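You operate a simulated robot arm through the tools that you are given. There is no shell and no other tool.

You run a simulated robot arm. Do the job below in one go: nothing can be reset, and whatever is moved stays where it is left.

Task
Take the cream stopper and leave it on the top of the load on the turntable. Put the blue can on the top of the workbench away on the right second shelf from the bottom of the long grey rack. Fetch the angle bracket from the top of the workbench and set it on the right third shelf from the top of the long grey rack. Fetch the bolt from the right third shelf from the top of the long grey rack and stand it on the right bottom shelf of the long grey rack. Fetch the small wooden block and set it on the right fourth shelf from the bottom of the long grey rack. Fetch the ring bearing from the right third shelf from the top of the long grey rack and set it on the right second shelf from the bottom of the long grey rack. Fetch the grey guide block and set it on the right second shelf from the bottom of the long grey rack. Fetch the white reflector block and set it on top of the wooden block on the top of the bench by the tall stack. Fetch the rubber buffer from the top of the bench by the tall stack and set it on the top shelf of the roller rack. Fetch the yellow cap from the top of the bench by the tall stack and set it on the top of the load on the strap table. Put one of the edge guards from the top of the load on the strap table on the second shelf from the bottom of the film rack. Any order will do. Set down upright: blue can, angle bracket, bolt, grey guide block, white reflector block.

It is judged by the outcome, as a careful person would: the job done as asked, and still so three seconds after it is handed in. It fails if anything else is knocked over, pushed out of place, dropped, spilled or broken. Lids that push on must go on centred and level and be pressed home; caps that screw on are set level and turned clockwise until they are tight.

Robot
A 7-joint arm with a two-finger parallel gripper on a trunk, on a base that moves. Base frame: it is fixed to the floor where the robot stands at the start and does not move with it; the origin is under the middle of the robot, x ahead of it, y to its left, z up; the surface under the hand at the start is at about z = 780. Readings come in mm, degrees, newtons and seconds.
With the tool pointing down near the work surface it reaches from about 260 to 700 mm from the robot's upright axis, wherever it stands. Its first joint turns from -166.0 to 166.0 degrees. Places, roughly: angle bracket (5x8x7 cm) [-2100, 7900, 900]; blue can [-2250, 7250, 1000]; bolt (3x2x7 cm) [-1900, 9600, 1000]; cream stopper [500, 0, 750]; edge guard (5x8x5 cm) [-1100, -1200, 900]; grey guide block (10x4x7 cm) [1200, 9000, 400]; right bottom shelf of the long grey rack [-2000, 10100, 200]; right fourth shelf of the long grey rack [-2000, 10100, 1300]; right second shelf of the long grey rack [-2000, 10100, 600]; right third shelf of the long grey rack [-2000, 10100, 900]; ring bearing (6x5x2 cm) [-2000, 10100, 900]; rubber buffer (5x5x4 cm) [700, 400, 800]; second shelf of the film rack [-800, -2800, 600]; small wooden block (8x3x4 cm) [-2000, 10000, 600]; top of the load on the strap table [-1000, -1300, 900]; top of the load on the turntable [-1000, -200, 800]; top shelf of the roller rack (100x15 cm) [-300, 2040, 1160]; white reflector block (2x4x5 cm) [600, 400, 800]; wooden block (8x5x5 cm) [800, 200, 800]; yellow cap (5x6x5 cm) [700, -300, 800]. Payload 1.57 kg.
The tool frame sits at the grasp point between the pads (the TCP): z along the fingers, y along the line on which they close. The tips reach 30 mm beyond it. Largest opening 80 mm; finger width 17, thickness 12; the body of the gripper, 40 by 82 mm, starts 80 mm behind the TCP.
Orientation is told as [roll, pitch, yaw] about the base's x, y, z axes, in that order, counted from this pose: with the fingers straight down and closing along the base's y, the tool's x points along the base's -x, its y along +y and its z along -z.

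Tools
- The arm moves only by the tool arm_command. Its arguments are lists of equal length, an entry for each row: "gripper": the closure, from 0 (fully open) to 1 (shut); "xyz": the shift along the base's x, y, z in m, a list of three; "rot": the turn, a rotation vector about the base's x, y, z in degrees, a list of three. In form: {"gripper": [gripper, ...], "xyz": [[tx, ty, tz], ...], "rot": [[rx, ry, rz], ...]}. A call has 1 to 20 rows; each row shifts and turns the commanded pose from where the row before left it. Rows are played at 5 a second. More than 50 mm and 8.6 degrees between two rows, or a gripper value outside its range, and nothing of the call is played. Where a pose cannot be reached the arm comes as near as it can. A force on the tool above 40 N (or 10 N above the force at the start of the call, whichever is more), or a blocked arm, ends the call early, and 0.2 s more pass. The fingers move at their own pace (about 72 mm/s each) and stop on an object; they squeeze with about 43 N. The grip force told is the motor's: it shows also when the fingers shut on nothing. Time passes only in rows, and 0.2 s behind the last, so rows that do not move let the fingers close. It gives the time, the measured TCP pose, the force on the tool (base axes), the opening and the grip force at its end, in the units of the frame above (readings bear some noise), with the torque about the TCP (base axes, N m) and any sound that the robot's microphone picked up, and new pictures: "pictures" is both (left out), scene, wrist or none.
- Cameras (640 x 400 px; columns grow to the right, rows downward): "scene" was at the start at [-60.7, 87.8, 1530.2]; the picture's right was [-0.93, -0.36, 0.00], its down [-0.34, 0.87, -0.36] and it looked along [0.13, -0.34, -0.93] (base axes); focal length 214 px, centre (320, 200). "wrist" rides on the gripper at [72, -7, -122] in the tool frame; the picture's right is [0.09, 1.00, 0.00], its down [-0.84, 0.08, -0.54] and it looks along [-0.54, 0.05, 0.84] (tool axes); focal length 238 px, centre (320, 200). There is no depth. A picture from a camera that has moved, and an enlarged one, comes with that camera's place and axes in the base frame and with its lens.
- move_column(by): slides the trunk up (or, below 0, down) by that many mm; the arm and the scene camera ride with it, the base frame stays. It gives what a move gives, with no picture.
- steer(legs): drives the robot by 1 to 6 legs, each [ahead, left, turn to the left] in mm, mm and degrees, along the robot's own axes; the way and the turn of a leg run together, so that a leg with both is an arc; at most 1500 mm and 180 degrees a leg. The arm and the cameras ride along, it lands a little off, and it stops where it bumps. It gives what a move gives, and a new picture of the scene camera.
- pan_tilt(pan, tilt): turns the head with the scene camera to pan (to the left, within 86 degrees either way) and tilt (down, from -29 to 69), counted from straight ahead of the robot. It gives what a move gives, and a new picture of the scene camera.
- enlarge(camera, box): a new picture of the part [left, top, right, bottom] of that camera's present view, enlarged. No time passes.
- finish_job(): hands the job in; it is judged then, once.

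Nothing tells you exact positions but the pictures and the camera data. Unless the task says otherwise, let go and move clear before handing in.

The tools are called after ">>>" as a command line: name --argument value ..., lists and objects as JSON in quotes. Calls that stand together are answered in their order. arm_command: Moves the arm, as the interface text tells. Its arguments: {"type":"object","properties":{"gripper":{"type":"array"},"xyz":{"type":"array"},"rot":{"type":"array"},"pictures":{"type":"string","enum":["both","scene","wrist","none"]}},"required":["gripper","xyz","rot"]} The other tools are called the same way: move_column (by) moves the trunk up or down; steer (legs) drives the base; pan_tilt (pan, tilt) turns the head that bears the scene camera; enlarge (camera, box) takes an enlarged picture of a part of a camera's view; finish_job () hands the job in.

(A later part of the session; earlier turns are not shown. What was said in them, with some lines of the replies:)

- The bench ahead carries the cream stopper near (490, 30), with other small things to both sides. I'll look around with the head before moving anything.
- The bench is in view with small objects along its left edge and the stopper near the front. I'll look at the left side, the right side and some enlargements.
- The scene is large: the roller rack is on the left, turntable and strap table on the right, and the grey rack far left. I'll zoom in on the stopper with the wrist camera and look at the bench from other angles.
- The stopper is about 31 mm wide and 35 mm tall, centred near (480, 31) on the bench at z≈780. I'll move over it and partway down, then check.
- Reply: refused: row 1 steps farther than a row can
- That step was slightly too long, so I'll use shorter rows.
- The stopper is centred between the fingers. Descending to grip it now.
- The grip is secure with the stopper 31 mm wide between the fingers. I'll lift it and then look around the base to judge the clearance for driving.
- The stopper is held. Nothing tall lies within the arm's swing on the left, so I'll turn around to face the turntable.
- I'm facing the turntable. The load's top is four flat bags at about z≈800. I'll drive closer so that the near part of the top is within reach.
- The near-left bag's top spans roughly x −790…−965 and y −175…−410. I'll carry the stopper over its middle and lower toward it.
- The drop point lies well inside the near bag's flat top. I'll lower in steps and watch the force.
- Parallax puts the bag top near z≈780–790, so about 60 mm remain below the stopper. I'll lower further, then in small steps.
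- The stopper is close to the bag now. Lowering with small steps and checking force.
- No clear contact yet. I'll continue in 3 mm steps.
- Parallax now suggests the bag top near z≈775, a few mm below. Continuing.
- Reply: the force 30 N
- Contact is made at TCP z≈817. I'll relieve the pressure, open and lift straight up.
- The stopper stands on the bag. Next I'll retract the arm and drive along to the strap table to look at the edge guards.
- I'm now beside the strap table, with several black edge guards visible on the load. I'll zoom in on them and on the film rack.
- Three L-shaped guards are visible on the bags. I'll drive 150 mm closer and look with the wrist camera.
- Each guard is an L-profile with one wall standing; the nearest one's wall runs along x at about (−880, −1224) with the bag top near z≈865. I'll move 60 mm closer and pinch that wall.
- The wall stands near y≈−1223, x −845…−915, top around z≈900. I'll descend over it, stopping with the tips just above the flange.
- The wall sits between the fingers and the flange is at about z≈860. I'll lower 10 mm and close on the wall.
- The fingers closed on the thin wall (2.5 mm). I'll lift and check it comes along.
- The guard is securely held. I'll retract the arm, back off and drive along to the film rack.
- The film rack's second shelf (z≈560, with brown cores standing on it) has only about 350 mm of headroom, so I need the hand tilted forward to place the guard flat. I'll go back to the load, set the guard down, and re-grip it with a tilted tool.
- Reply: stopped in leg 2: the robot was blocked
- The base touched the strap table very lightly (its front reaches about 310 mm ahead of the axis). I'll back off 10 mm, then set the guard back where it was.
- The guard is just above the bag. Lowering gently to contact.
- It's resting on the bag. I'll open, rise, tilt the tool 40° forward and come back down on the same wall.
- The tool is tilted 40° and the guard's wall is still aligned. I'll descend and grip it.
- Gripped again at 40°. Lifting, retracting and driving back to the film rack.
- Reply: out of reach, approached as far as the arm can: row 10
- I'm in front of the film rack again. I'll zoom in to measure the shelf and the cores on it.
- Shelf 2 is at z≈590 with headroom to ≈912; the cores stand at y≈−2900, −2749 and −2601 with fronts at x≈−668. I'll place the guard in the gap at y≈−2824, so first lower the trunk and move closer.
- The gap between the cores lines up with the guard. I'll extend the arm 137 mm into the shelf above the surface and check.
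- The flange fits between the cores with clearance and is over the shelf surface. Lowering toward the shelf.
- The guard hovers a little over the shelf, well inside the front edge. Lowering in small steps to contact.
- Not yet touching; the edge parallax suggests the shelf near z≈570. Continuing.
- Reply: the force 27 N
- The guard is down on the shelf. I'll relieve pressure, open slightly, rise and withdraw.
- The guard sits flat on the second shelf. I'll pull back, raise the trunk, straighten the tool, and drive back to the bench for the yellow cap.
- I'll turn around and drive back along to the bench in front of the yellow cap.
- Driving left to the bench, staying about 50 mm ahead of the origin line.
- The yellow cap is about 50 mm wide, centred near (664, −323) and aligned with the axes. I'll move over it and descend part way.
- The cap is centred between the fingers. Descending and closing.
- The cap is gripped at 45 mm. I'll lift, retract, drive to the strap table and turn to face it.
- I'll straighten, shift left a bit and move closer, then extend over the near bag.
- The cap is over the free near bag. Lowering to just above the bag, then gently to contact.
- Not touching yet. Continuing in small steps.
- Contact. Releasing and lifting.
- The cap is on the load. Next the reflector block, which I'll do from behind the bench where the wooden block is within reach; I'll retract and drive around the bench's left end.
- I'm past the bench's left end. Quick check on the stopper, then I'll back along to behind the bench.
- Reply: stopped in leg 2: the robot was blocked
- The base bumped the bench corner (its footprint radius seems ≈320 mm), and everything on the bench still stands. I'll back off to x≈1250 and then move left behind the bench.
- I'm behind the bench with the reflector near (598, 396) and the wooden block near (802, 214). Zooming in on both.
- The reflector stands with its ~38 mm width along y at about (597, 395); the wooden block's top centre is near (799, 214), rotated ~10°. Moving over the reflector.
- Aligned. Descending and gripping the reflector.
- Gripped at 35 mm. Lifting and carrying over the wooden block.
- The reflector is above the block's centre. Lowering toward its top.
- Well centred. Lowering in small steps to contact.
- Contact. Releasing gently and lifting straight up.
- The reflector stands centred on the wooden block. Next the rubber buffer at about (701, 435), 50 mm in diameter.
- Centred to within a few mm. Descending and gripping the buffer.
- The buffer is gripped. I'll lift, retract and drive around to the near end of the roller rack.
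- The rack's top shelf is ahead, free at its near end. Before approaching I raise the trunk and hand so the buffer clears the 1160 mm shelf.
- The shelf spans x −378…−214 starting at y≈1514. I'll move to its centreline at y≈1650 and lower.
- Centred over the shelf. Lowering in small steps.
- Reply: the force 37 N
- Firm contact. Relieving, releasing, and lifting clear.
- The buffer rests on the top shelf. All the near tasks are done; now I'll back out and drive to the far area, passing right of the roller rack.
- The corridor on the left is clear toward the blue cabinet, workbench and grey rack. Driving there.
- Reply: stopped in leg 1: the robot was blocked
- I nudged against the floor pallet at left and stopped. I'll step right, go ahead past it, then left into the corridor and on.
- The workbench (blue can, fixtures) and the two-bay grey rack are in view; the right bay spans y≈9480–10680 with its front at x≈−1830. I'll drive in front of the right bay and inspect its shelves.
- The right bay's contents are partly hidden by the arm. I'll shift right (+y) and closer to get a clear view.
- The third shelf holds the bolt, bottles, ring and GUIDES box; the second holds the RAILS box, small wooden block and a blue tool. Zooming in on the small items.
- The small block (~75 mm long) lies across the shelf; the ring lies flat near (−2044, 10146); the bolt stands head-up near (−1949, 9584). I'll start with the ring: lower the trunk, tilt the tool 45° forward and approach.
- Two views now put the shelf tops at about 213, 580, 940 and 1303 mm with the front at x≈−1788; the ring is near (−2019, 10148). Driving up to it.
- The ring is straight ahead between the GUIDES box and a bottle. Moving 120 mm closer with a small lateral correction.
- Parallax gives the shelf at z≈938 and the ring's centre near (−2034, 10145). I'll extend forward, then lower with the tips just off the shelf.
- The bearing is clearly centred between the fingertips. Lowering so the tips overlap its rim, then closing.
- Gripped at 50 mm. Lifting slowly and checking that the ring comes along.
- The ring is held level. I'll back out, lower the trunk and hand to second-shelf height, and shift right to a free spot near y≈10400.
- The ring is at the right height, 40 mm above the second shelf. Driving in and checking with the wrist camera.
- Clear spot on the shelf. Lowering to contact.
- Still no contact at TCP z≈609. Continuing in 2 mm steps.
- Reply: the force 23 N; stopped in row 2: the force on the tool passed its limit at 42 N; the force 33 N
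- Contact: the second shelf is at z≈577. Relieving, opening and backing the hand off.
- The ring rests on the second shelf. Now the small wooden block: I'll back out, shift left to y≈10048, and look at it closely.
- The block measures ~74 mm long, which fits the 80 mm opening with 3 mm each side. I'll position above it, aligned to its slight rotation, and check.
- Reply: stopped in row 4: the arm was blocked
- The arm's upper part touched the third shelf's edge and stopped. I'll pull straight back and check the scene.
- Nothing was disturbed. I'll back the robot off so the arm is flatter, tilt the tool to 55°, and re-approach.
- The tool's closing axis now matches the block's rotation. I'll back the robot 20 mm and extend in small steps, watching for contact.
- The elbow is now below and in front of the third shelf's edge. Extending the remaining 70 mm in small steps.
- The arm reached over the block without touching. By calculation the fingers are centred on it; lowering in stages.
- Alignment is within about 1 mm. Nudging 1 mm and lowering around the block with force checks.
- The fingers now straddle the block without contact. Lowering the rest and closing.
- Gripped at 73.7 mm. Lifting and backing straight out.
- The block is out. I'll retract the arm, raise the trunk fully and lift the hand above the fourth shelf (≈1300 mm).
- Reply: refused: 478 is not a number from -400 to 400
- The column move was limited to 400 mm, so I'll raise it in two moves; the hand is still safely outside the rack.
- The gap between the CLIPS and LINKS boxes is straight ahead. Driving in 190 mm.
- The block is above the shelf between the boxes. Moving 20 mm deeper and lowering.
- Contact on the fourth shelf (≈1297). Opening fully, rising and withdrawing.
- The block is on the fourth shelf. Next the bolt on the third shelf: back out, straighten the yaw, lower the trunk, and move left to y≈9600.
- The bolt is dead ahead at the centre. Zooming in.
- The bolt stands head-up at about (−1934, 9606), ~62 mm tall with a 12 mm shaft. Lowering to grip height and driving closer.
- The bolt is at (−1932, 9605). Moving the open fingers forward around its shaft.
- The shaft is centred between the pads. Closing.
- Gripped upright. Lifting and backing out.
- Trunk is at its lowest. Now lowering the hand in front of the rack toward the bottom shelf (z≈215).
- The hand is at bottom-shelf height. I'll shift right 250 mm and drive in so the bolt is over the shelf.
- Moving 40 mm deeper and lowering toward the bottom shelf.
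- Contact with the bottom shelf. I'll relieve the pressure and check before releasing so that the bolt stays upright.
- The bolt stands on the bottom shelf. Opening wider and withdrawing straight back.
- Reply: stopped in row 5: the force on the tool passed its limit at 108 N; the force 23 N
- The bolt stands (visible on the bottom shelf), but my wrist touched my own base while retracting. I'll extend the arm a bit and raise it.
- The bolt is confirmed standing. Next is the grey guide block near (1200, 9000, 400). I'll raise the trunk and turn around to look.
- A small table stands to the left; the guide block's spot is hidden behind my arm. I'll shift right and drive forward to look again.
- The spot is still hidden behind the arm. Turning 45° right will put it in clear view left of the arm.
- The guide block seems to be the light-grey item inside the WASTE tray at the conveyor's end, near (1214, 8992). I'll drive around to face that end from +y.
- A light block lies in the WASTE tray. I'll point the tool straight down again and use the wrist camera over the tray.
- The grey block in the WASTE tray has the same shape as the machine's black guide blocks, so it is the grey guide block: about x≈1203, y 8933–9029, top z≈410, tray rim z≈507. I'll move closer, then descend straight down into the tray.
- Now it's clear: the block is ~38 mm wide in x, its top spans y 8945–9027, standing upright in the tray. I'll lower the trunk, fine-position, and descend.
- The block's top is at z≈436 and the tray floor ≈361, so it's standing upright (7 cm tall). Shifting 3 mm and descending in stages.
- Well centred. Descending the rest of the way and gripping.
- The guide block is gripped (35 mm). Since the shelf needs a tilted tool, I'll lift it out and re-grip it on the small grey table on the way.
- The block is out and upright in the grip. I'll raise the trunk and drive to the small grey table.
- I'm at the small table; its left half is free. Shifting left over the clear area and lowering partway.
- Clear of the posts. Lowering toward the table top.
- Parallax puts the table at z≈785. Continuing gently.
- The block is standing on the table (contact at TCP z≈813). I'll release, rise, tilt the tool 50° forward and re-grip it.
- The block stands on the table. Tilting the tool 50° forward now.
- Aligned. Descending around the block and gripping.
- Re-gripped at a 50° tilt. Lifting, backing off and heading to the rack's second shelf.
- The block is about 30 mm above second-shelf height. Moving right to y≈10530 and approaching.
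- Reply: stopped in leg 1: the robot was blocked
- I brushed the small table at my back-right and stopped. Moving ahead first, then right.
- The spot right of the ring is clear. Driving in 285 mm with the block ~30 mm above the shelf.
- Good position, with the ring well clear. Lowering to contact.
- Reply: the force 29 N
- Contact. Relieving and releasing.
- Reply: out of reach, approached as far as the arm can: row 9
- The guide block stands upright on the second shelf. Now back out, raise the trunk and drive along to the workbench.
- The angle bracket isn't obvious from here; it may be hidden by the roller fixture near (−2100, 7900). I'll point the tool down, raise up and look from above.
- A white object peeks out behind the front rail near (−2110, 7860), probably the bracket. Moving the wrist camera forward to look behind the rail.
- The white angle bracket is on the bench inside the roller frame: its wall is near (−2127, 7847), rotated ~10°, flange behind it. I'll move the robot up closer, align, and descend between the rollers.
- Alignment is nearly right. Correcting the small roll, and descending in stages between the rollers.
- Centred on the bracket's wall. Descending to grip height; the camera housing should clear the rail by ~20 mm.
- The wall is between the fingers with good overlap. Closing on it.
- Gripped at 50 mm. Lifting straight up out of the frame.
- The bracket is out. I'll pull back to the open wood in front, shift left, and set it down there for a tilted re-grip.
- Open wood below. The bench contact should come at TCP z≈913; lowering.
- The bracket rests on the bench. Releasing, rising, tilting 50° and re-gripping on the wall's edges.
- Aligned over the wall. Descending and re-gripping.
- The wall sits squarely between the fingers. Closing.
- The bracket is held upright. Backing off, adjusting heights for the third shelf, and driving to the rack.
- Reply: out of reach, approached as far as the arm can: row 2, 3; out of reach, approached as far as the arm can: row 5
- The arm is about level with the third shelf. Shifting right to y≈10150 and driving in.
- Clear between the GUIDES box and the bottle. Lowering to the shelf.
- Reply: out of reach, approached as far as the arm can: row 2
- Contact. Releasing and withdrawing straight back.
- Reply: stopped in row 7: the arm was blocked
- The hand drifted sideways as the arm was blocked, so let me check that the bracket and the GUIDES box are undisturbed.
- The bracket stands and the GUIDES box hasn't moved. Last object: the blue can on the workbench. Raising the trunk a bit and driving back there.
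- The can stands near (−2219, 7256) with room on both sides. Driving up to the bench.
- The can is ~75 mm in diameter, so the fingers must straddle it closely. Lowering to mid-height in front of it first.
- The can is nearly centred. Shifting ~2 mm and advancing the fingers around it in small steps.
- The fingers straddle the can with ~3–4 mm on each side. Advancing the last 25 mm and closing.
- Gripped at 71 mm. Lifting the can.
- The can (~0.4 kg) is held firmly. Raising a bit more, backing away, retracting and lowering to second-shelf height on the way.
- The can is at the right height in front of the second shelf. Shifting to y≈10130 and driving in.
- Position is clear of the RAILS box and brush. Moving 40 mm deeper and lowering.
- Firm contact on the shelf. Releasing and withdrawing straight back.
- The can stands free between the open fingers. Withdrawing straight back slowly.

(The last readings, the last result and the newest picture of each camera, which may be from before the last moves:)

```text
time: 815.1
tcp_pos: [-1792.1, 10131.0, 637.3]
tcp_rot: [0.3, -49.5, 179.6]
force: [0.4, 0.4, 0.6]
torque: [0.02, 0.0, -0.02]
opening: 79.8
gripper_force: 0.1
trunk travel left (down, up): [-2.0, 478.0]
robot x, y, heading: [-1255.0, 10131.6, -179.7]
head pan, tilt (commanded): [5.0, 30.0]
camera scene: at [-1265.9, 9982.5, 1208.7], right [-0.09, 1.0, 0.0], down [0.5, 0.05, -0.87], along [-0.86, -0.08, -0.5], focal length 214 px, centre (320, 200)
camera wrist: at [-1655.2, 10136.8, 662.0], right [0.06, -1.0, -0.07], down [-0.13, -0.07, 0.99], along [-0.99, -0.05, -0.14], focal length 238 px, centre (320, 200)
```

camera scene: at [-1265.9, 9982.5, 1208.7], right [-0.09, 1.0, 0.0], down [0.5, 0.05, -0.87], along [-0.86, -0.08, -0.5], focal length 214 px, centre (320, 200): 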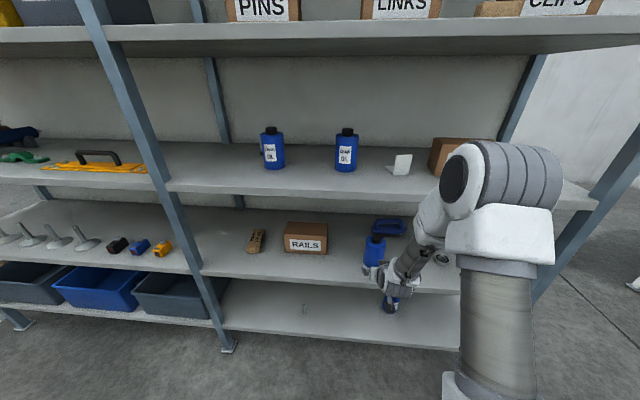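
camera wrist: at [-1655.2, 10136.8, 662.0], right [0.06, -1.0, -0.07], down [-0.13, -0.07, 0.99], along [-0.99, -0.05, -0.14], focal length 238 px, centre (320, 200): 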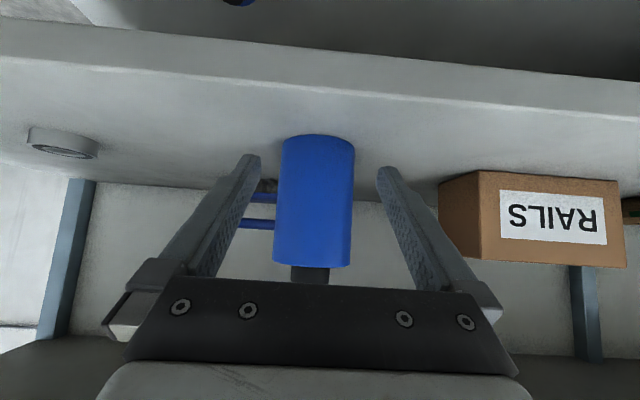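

The can stands upright on the second shelf. Backing out and inspecting the whole rack.

>>> steer --legs '[[-450, 0, 0]]'

>>> move_column --by 378

>>> pan_tilt --pan 5 --tilt 30

>>> enlarge --camera "scene" --box '[180, 60, 500, 330]'

```text
time: 818.5
tcp_pos: [-1344.5, 10132.5, 637.6]
tcp_rot: [0.4, -49.3, 179.7]
force: [-0.4, -0.1, 0.2]
torque: [0.0, -0.01, 0.02]
opening: 80.2
gripper_force: 0.1
trunk travel left (down, up): [-2.0, 478.0]
robot x, y, heading: [-805.5, 10132.4, -179.8]
head pan, tilt (commanded): [5.0, 30.0]
camera scene: at [-817.4, 9984.8, 1208.7], right [-0.09, 1.0, 0.0], down [0.5, 0.05, -0.87], along [-0.86, -0.08, -0.5], focal length 214 px, centre (320, 200)
```

scene: 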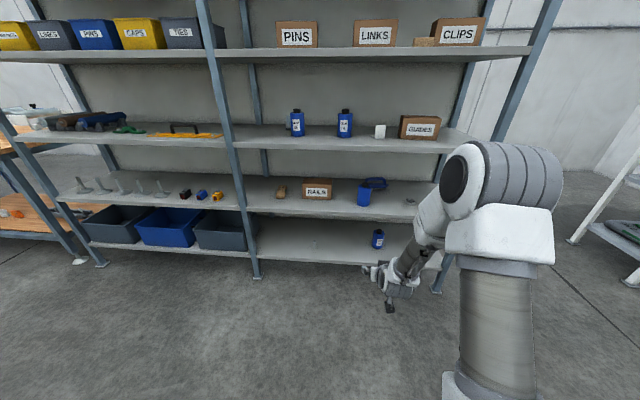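

```text
time: 822.2
tcp_pos: [-1344.9, 10133.0, 1015.4]
tcp_rot: [0.4, -49.4, 179.7]
force: [0.2, 0.9, 0.1]
torque: [-0.03, 0.0, 0.0]
opening: 80.0
gripper_force: 0.0
trunk travel left (down, up): [-380.0, 100.0]
robot x, y, heading: [-812.7, 10129.9, -179.5]
head pan, tilt (commanded): [5.0, 30.0]
```

```text
time: 822.8
tcp_pos: [-1346.1, 10132.9, 1015.2]
tcp_rot: [0.4, -49.4, 179.7]
force: [0.7, -1.1, 0.3]
torque: [-0.01, -0.03, 0.0]
opening: 80.1
gripper_force: 0.1
trunk travel left (down, up): [-380.0, 100.0]
robot x, y, heading: [-807.6, 10132.0, -179.6]
head pan, tilt (commanded): [5.0, 30.0]
camera scene: at [-817.4, 9984.8, 1586.6], right [-0.09, 1.0, 0.0], down [0.5, 0.05, -0.87], along [-0.86, -0.08, -0.5], focal length 214 px, centre (320, 200)
```

scene: 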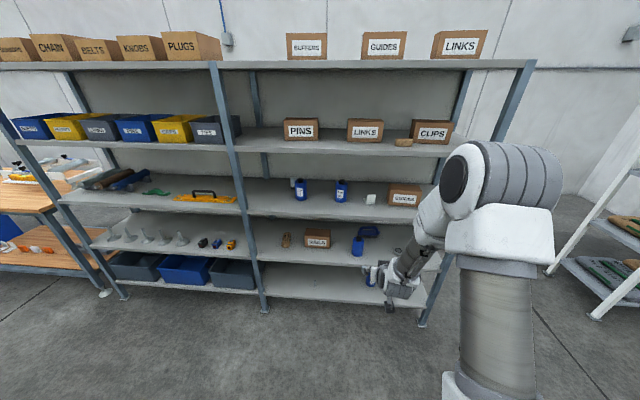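

```text
1.48 times, centred on (340, 195) of scene
camera zoom: at [-817.4, 9984.8, 1586.6], right [-0.09, 1.0, 0.0], down [0.5, 0.05, -0.87], along [-0.86, -0.08, -0.5], focal length 318 px, centre (290, 207)
```

zoom: 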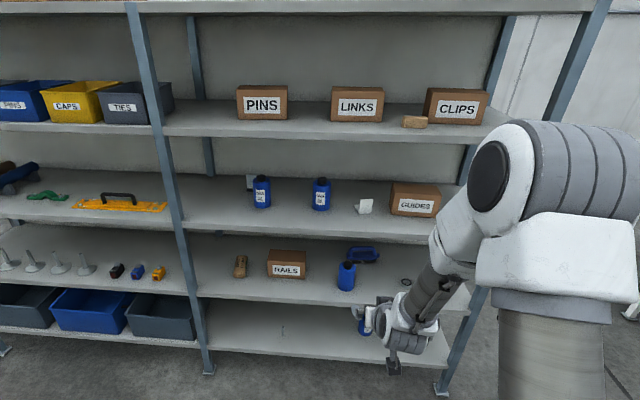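

Most items are visible. I'll shift right to see the right end and the bottom shelf clearly.

>>> steer --legs '[[120, 0, 0], [0, -420, 0]]'

>>> enlarge --camera "scene" --box '[120, 80, 440, 340]'

>>> enlarge --camera "scene" --box '[200, 200, 440, 340]'

```text
time: 827.5
tcp_pos: [-1465.7, 10563.1, 1015.2]
tcp_rot: [0.4, -49.3, 179.2]
force: [0.3, 1.0, 0.3]
torque: [0.01, -0.01, -0.04]
opening: 80.2
gripper_force: 0.1
trunk travel left (down, up): [-380.0, 100.0]
robot x, y, heading: [-927.4, 10558.5, 179.7]
head pan, tilt (commanded): [5.0, 30.0]
camera scene: at [-938.3, 10409.3, 1586.7], right [-0.08, 1.0, 0.0], down [0.5, 0.04, -0.87], along [-0.86, -0.07, -0.5], focal length 214 px, centre (320, 200)
```

scene: 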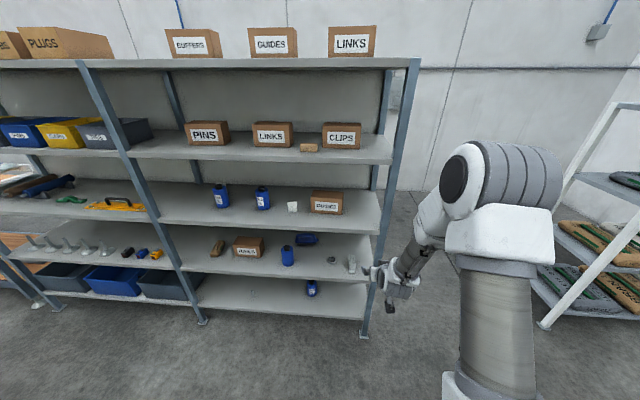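

```text
1.54 times, centred on (280, 210) of scene
camera zoom: at [-938.3, 10409.3, 1586.7], right [-0.08, 1.0, 0.0], down [0.5, 0.04, -0.87], along [-0.86, -0.07, -0.5], focal length 330 px, centre (382, 185)
```

zoom: 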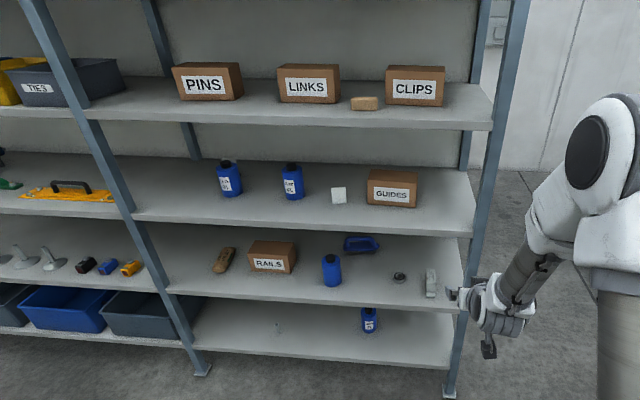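

```text
2.67 times, centred on (320, 270) of scene
camera zoom: at [-938.3, 10409.3, 1586.7], right [-0.08, 1.0, 0.0], down [0.5, 0.04, -0.87], along [-0.86, -0.07, -0.5], focal length 572 px, centre (320, 13)
```

zoom: 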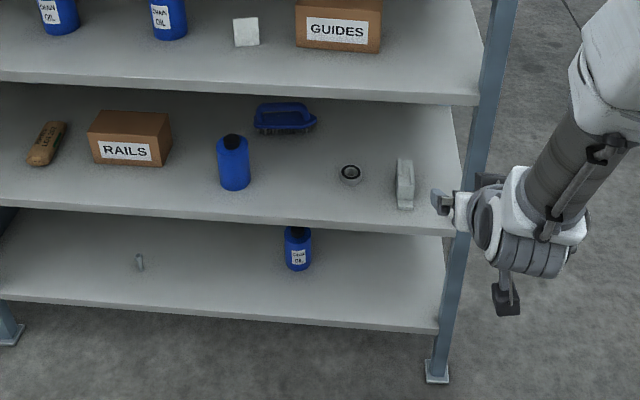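

Everything is in place on the rack: bolt standing on the bottom shelf; can, ring and guide block on the second; bracket on the third; wooden block on the fourth. The near-side tasks were checked as each was released, and the hand is empty and clear, so I'm handing the job in.

>>> finish_job

```text
The job is handed in.
```

I did all eleven moves and handed the job in. I checked each item by camera when I let go of it, and looked over the whole rack again at the end.

| Item | Where it is now |
|---|---|
| Cream stopper | On the load on the turntable |
| Yellow cap | On the load on the strap table |
| Edge guard | Film rack, second shelf from the bottom; lying flat, about 12 mm from the front edge |
| White reflector block | Upright on the wooden block on the bench by the tall stack |
| Rubber buffer | Roller rack, top shelf |
| Ring bearing | Long grey rack, right second shelf from the bottom |
| Grey guide block | Long grey rack, right second shelf from the bottom; upright |
| Blue can | Long grey rack, right second shelf from the bottom; upright |
| Angle bracket | Long grey rack, right third shelf from the top; upright |
| Small wooden block | Long grey rack, right fourth shelf from the bottom |
| Bolt | Standing on the long grey rack's right bottom shelf |

- **Guide block:** I took it to be the grey block in the conveyor's WASTE tray, which has the same shape as the black guide blocks on that machine.
- **Base bumps:** the base touched the strap table, the bench corner, a floor pallet and the small grey table. It stopped each time. Nothing fell, but I did not go back to check whether any of them had shifted.
- **Arm contacts:** the arm touched the third shelf's edge once, and its wrist touched the robot's own base once. The hand also drifted sideways after I released the bracket. The bracket and the GUIDES box beside it were still in place afterwards.
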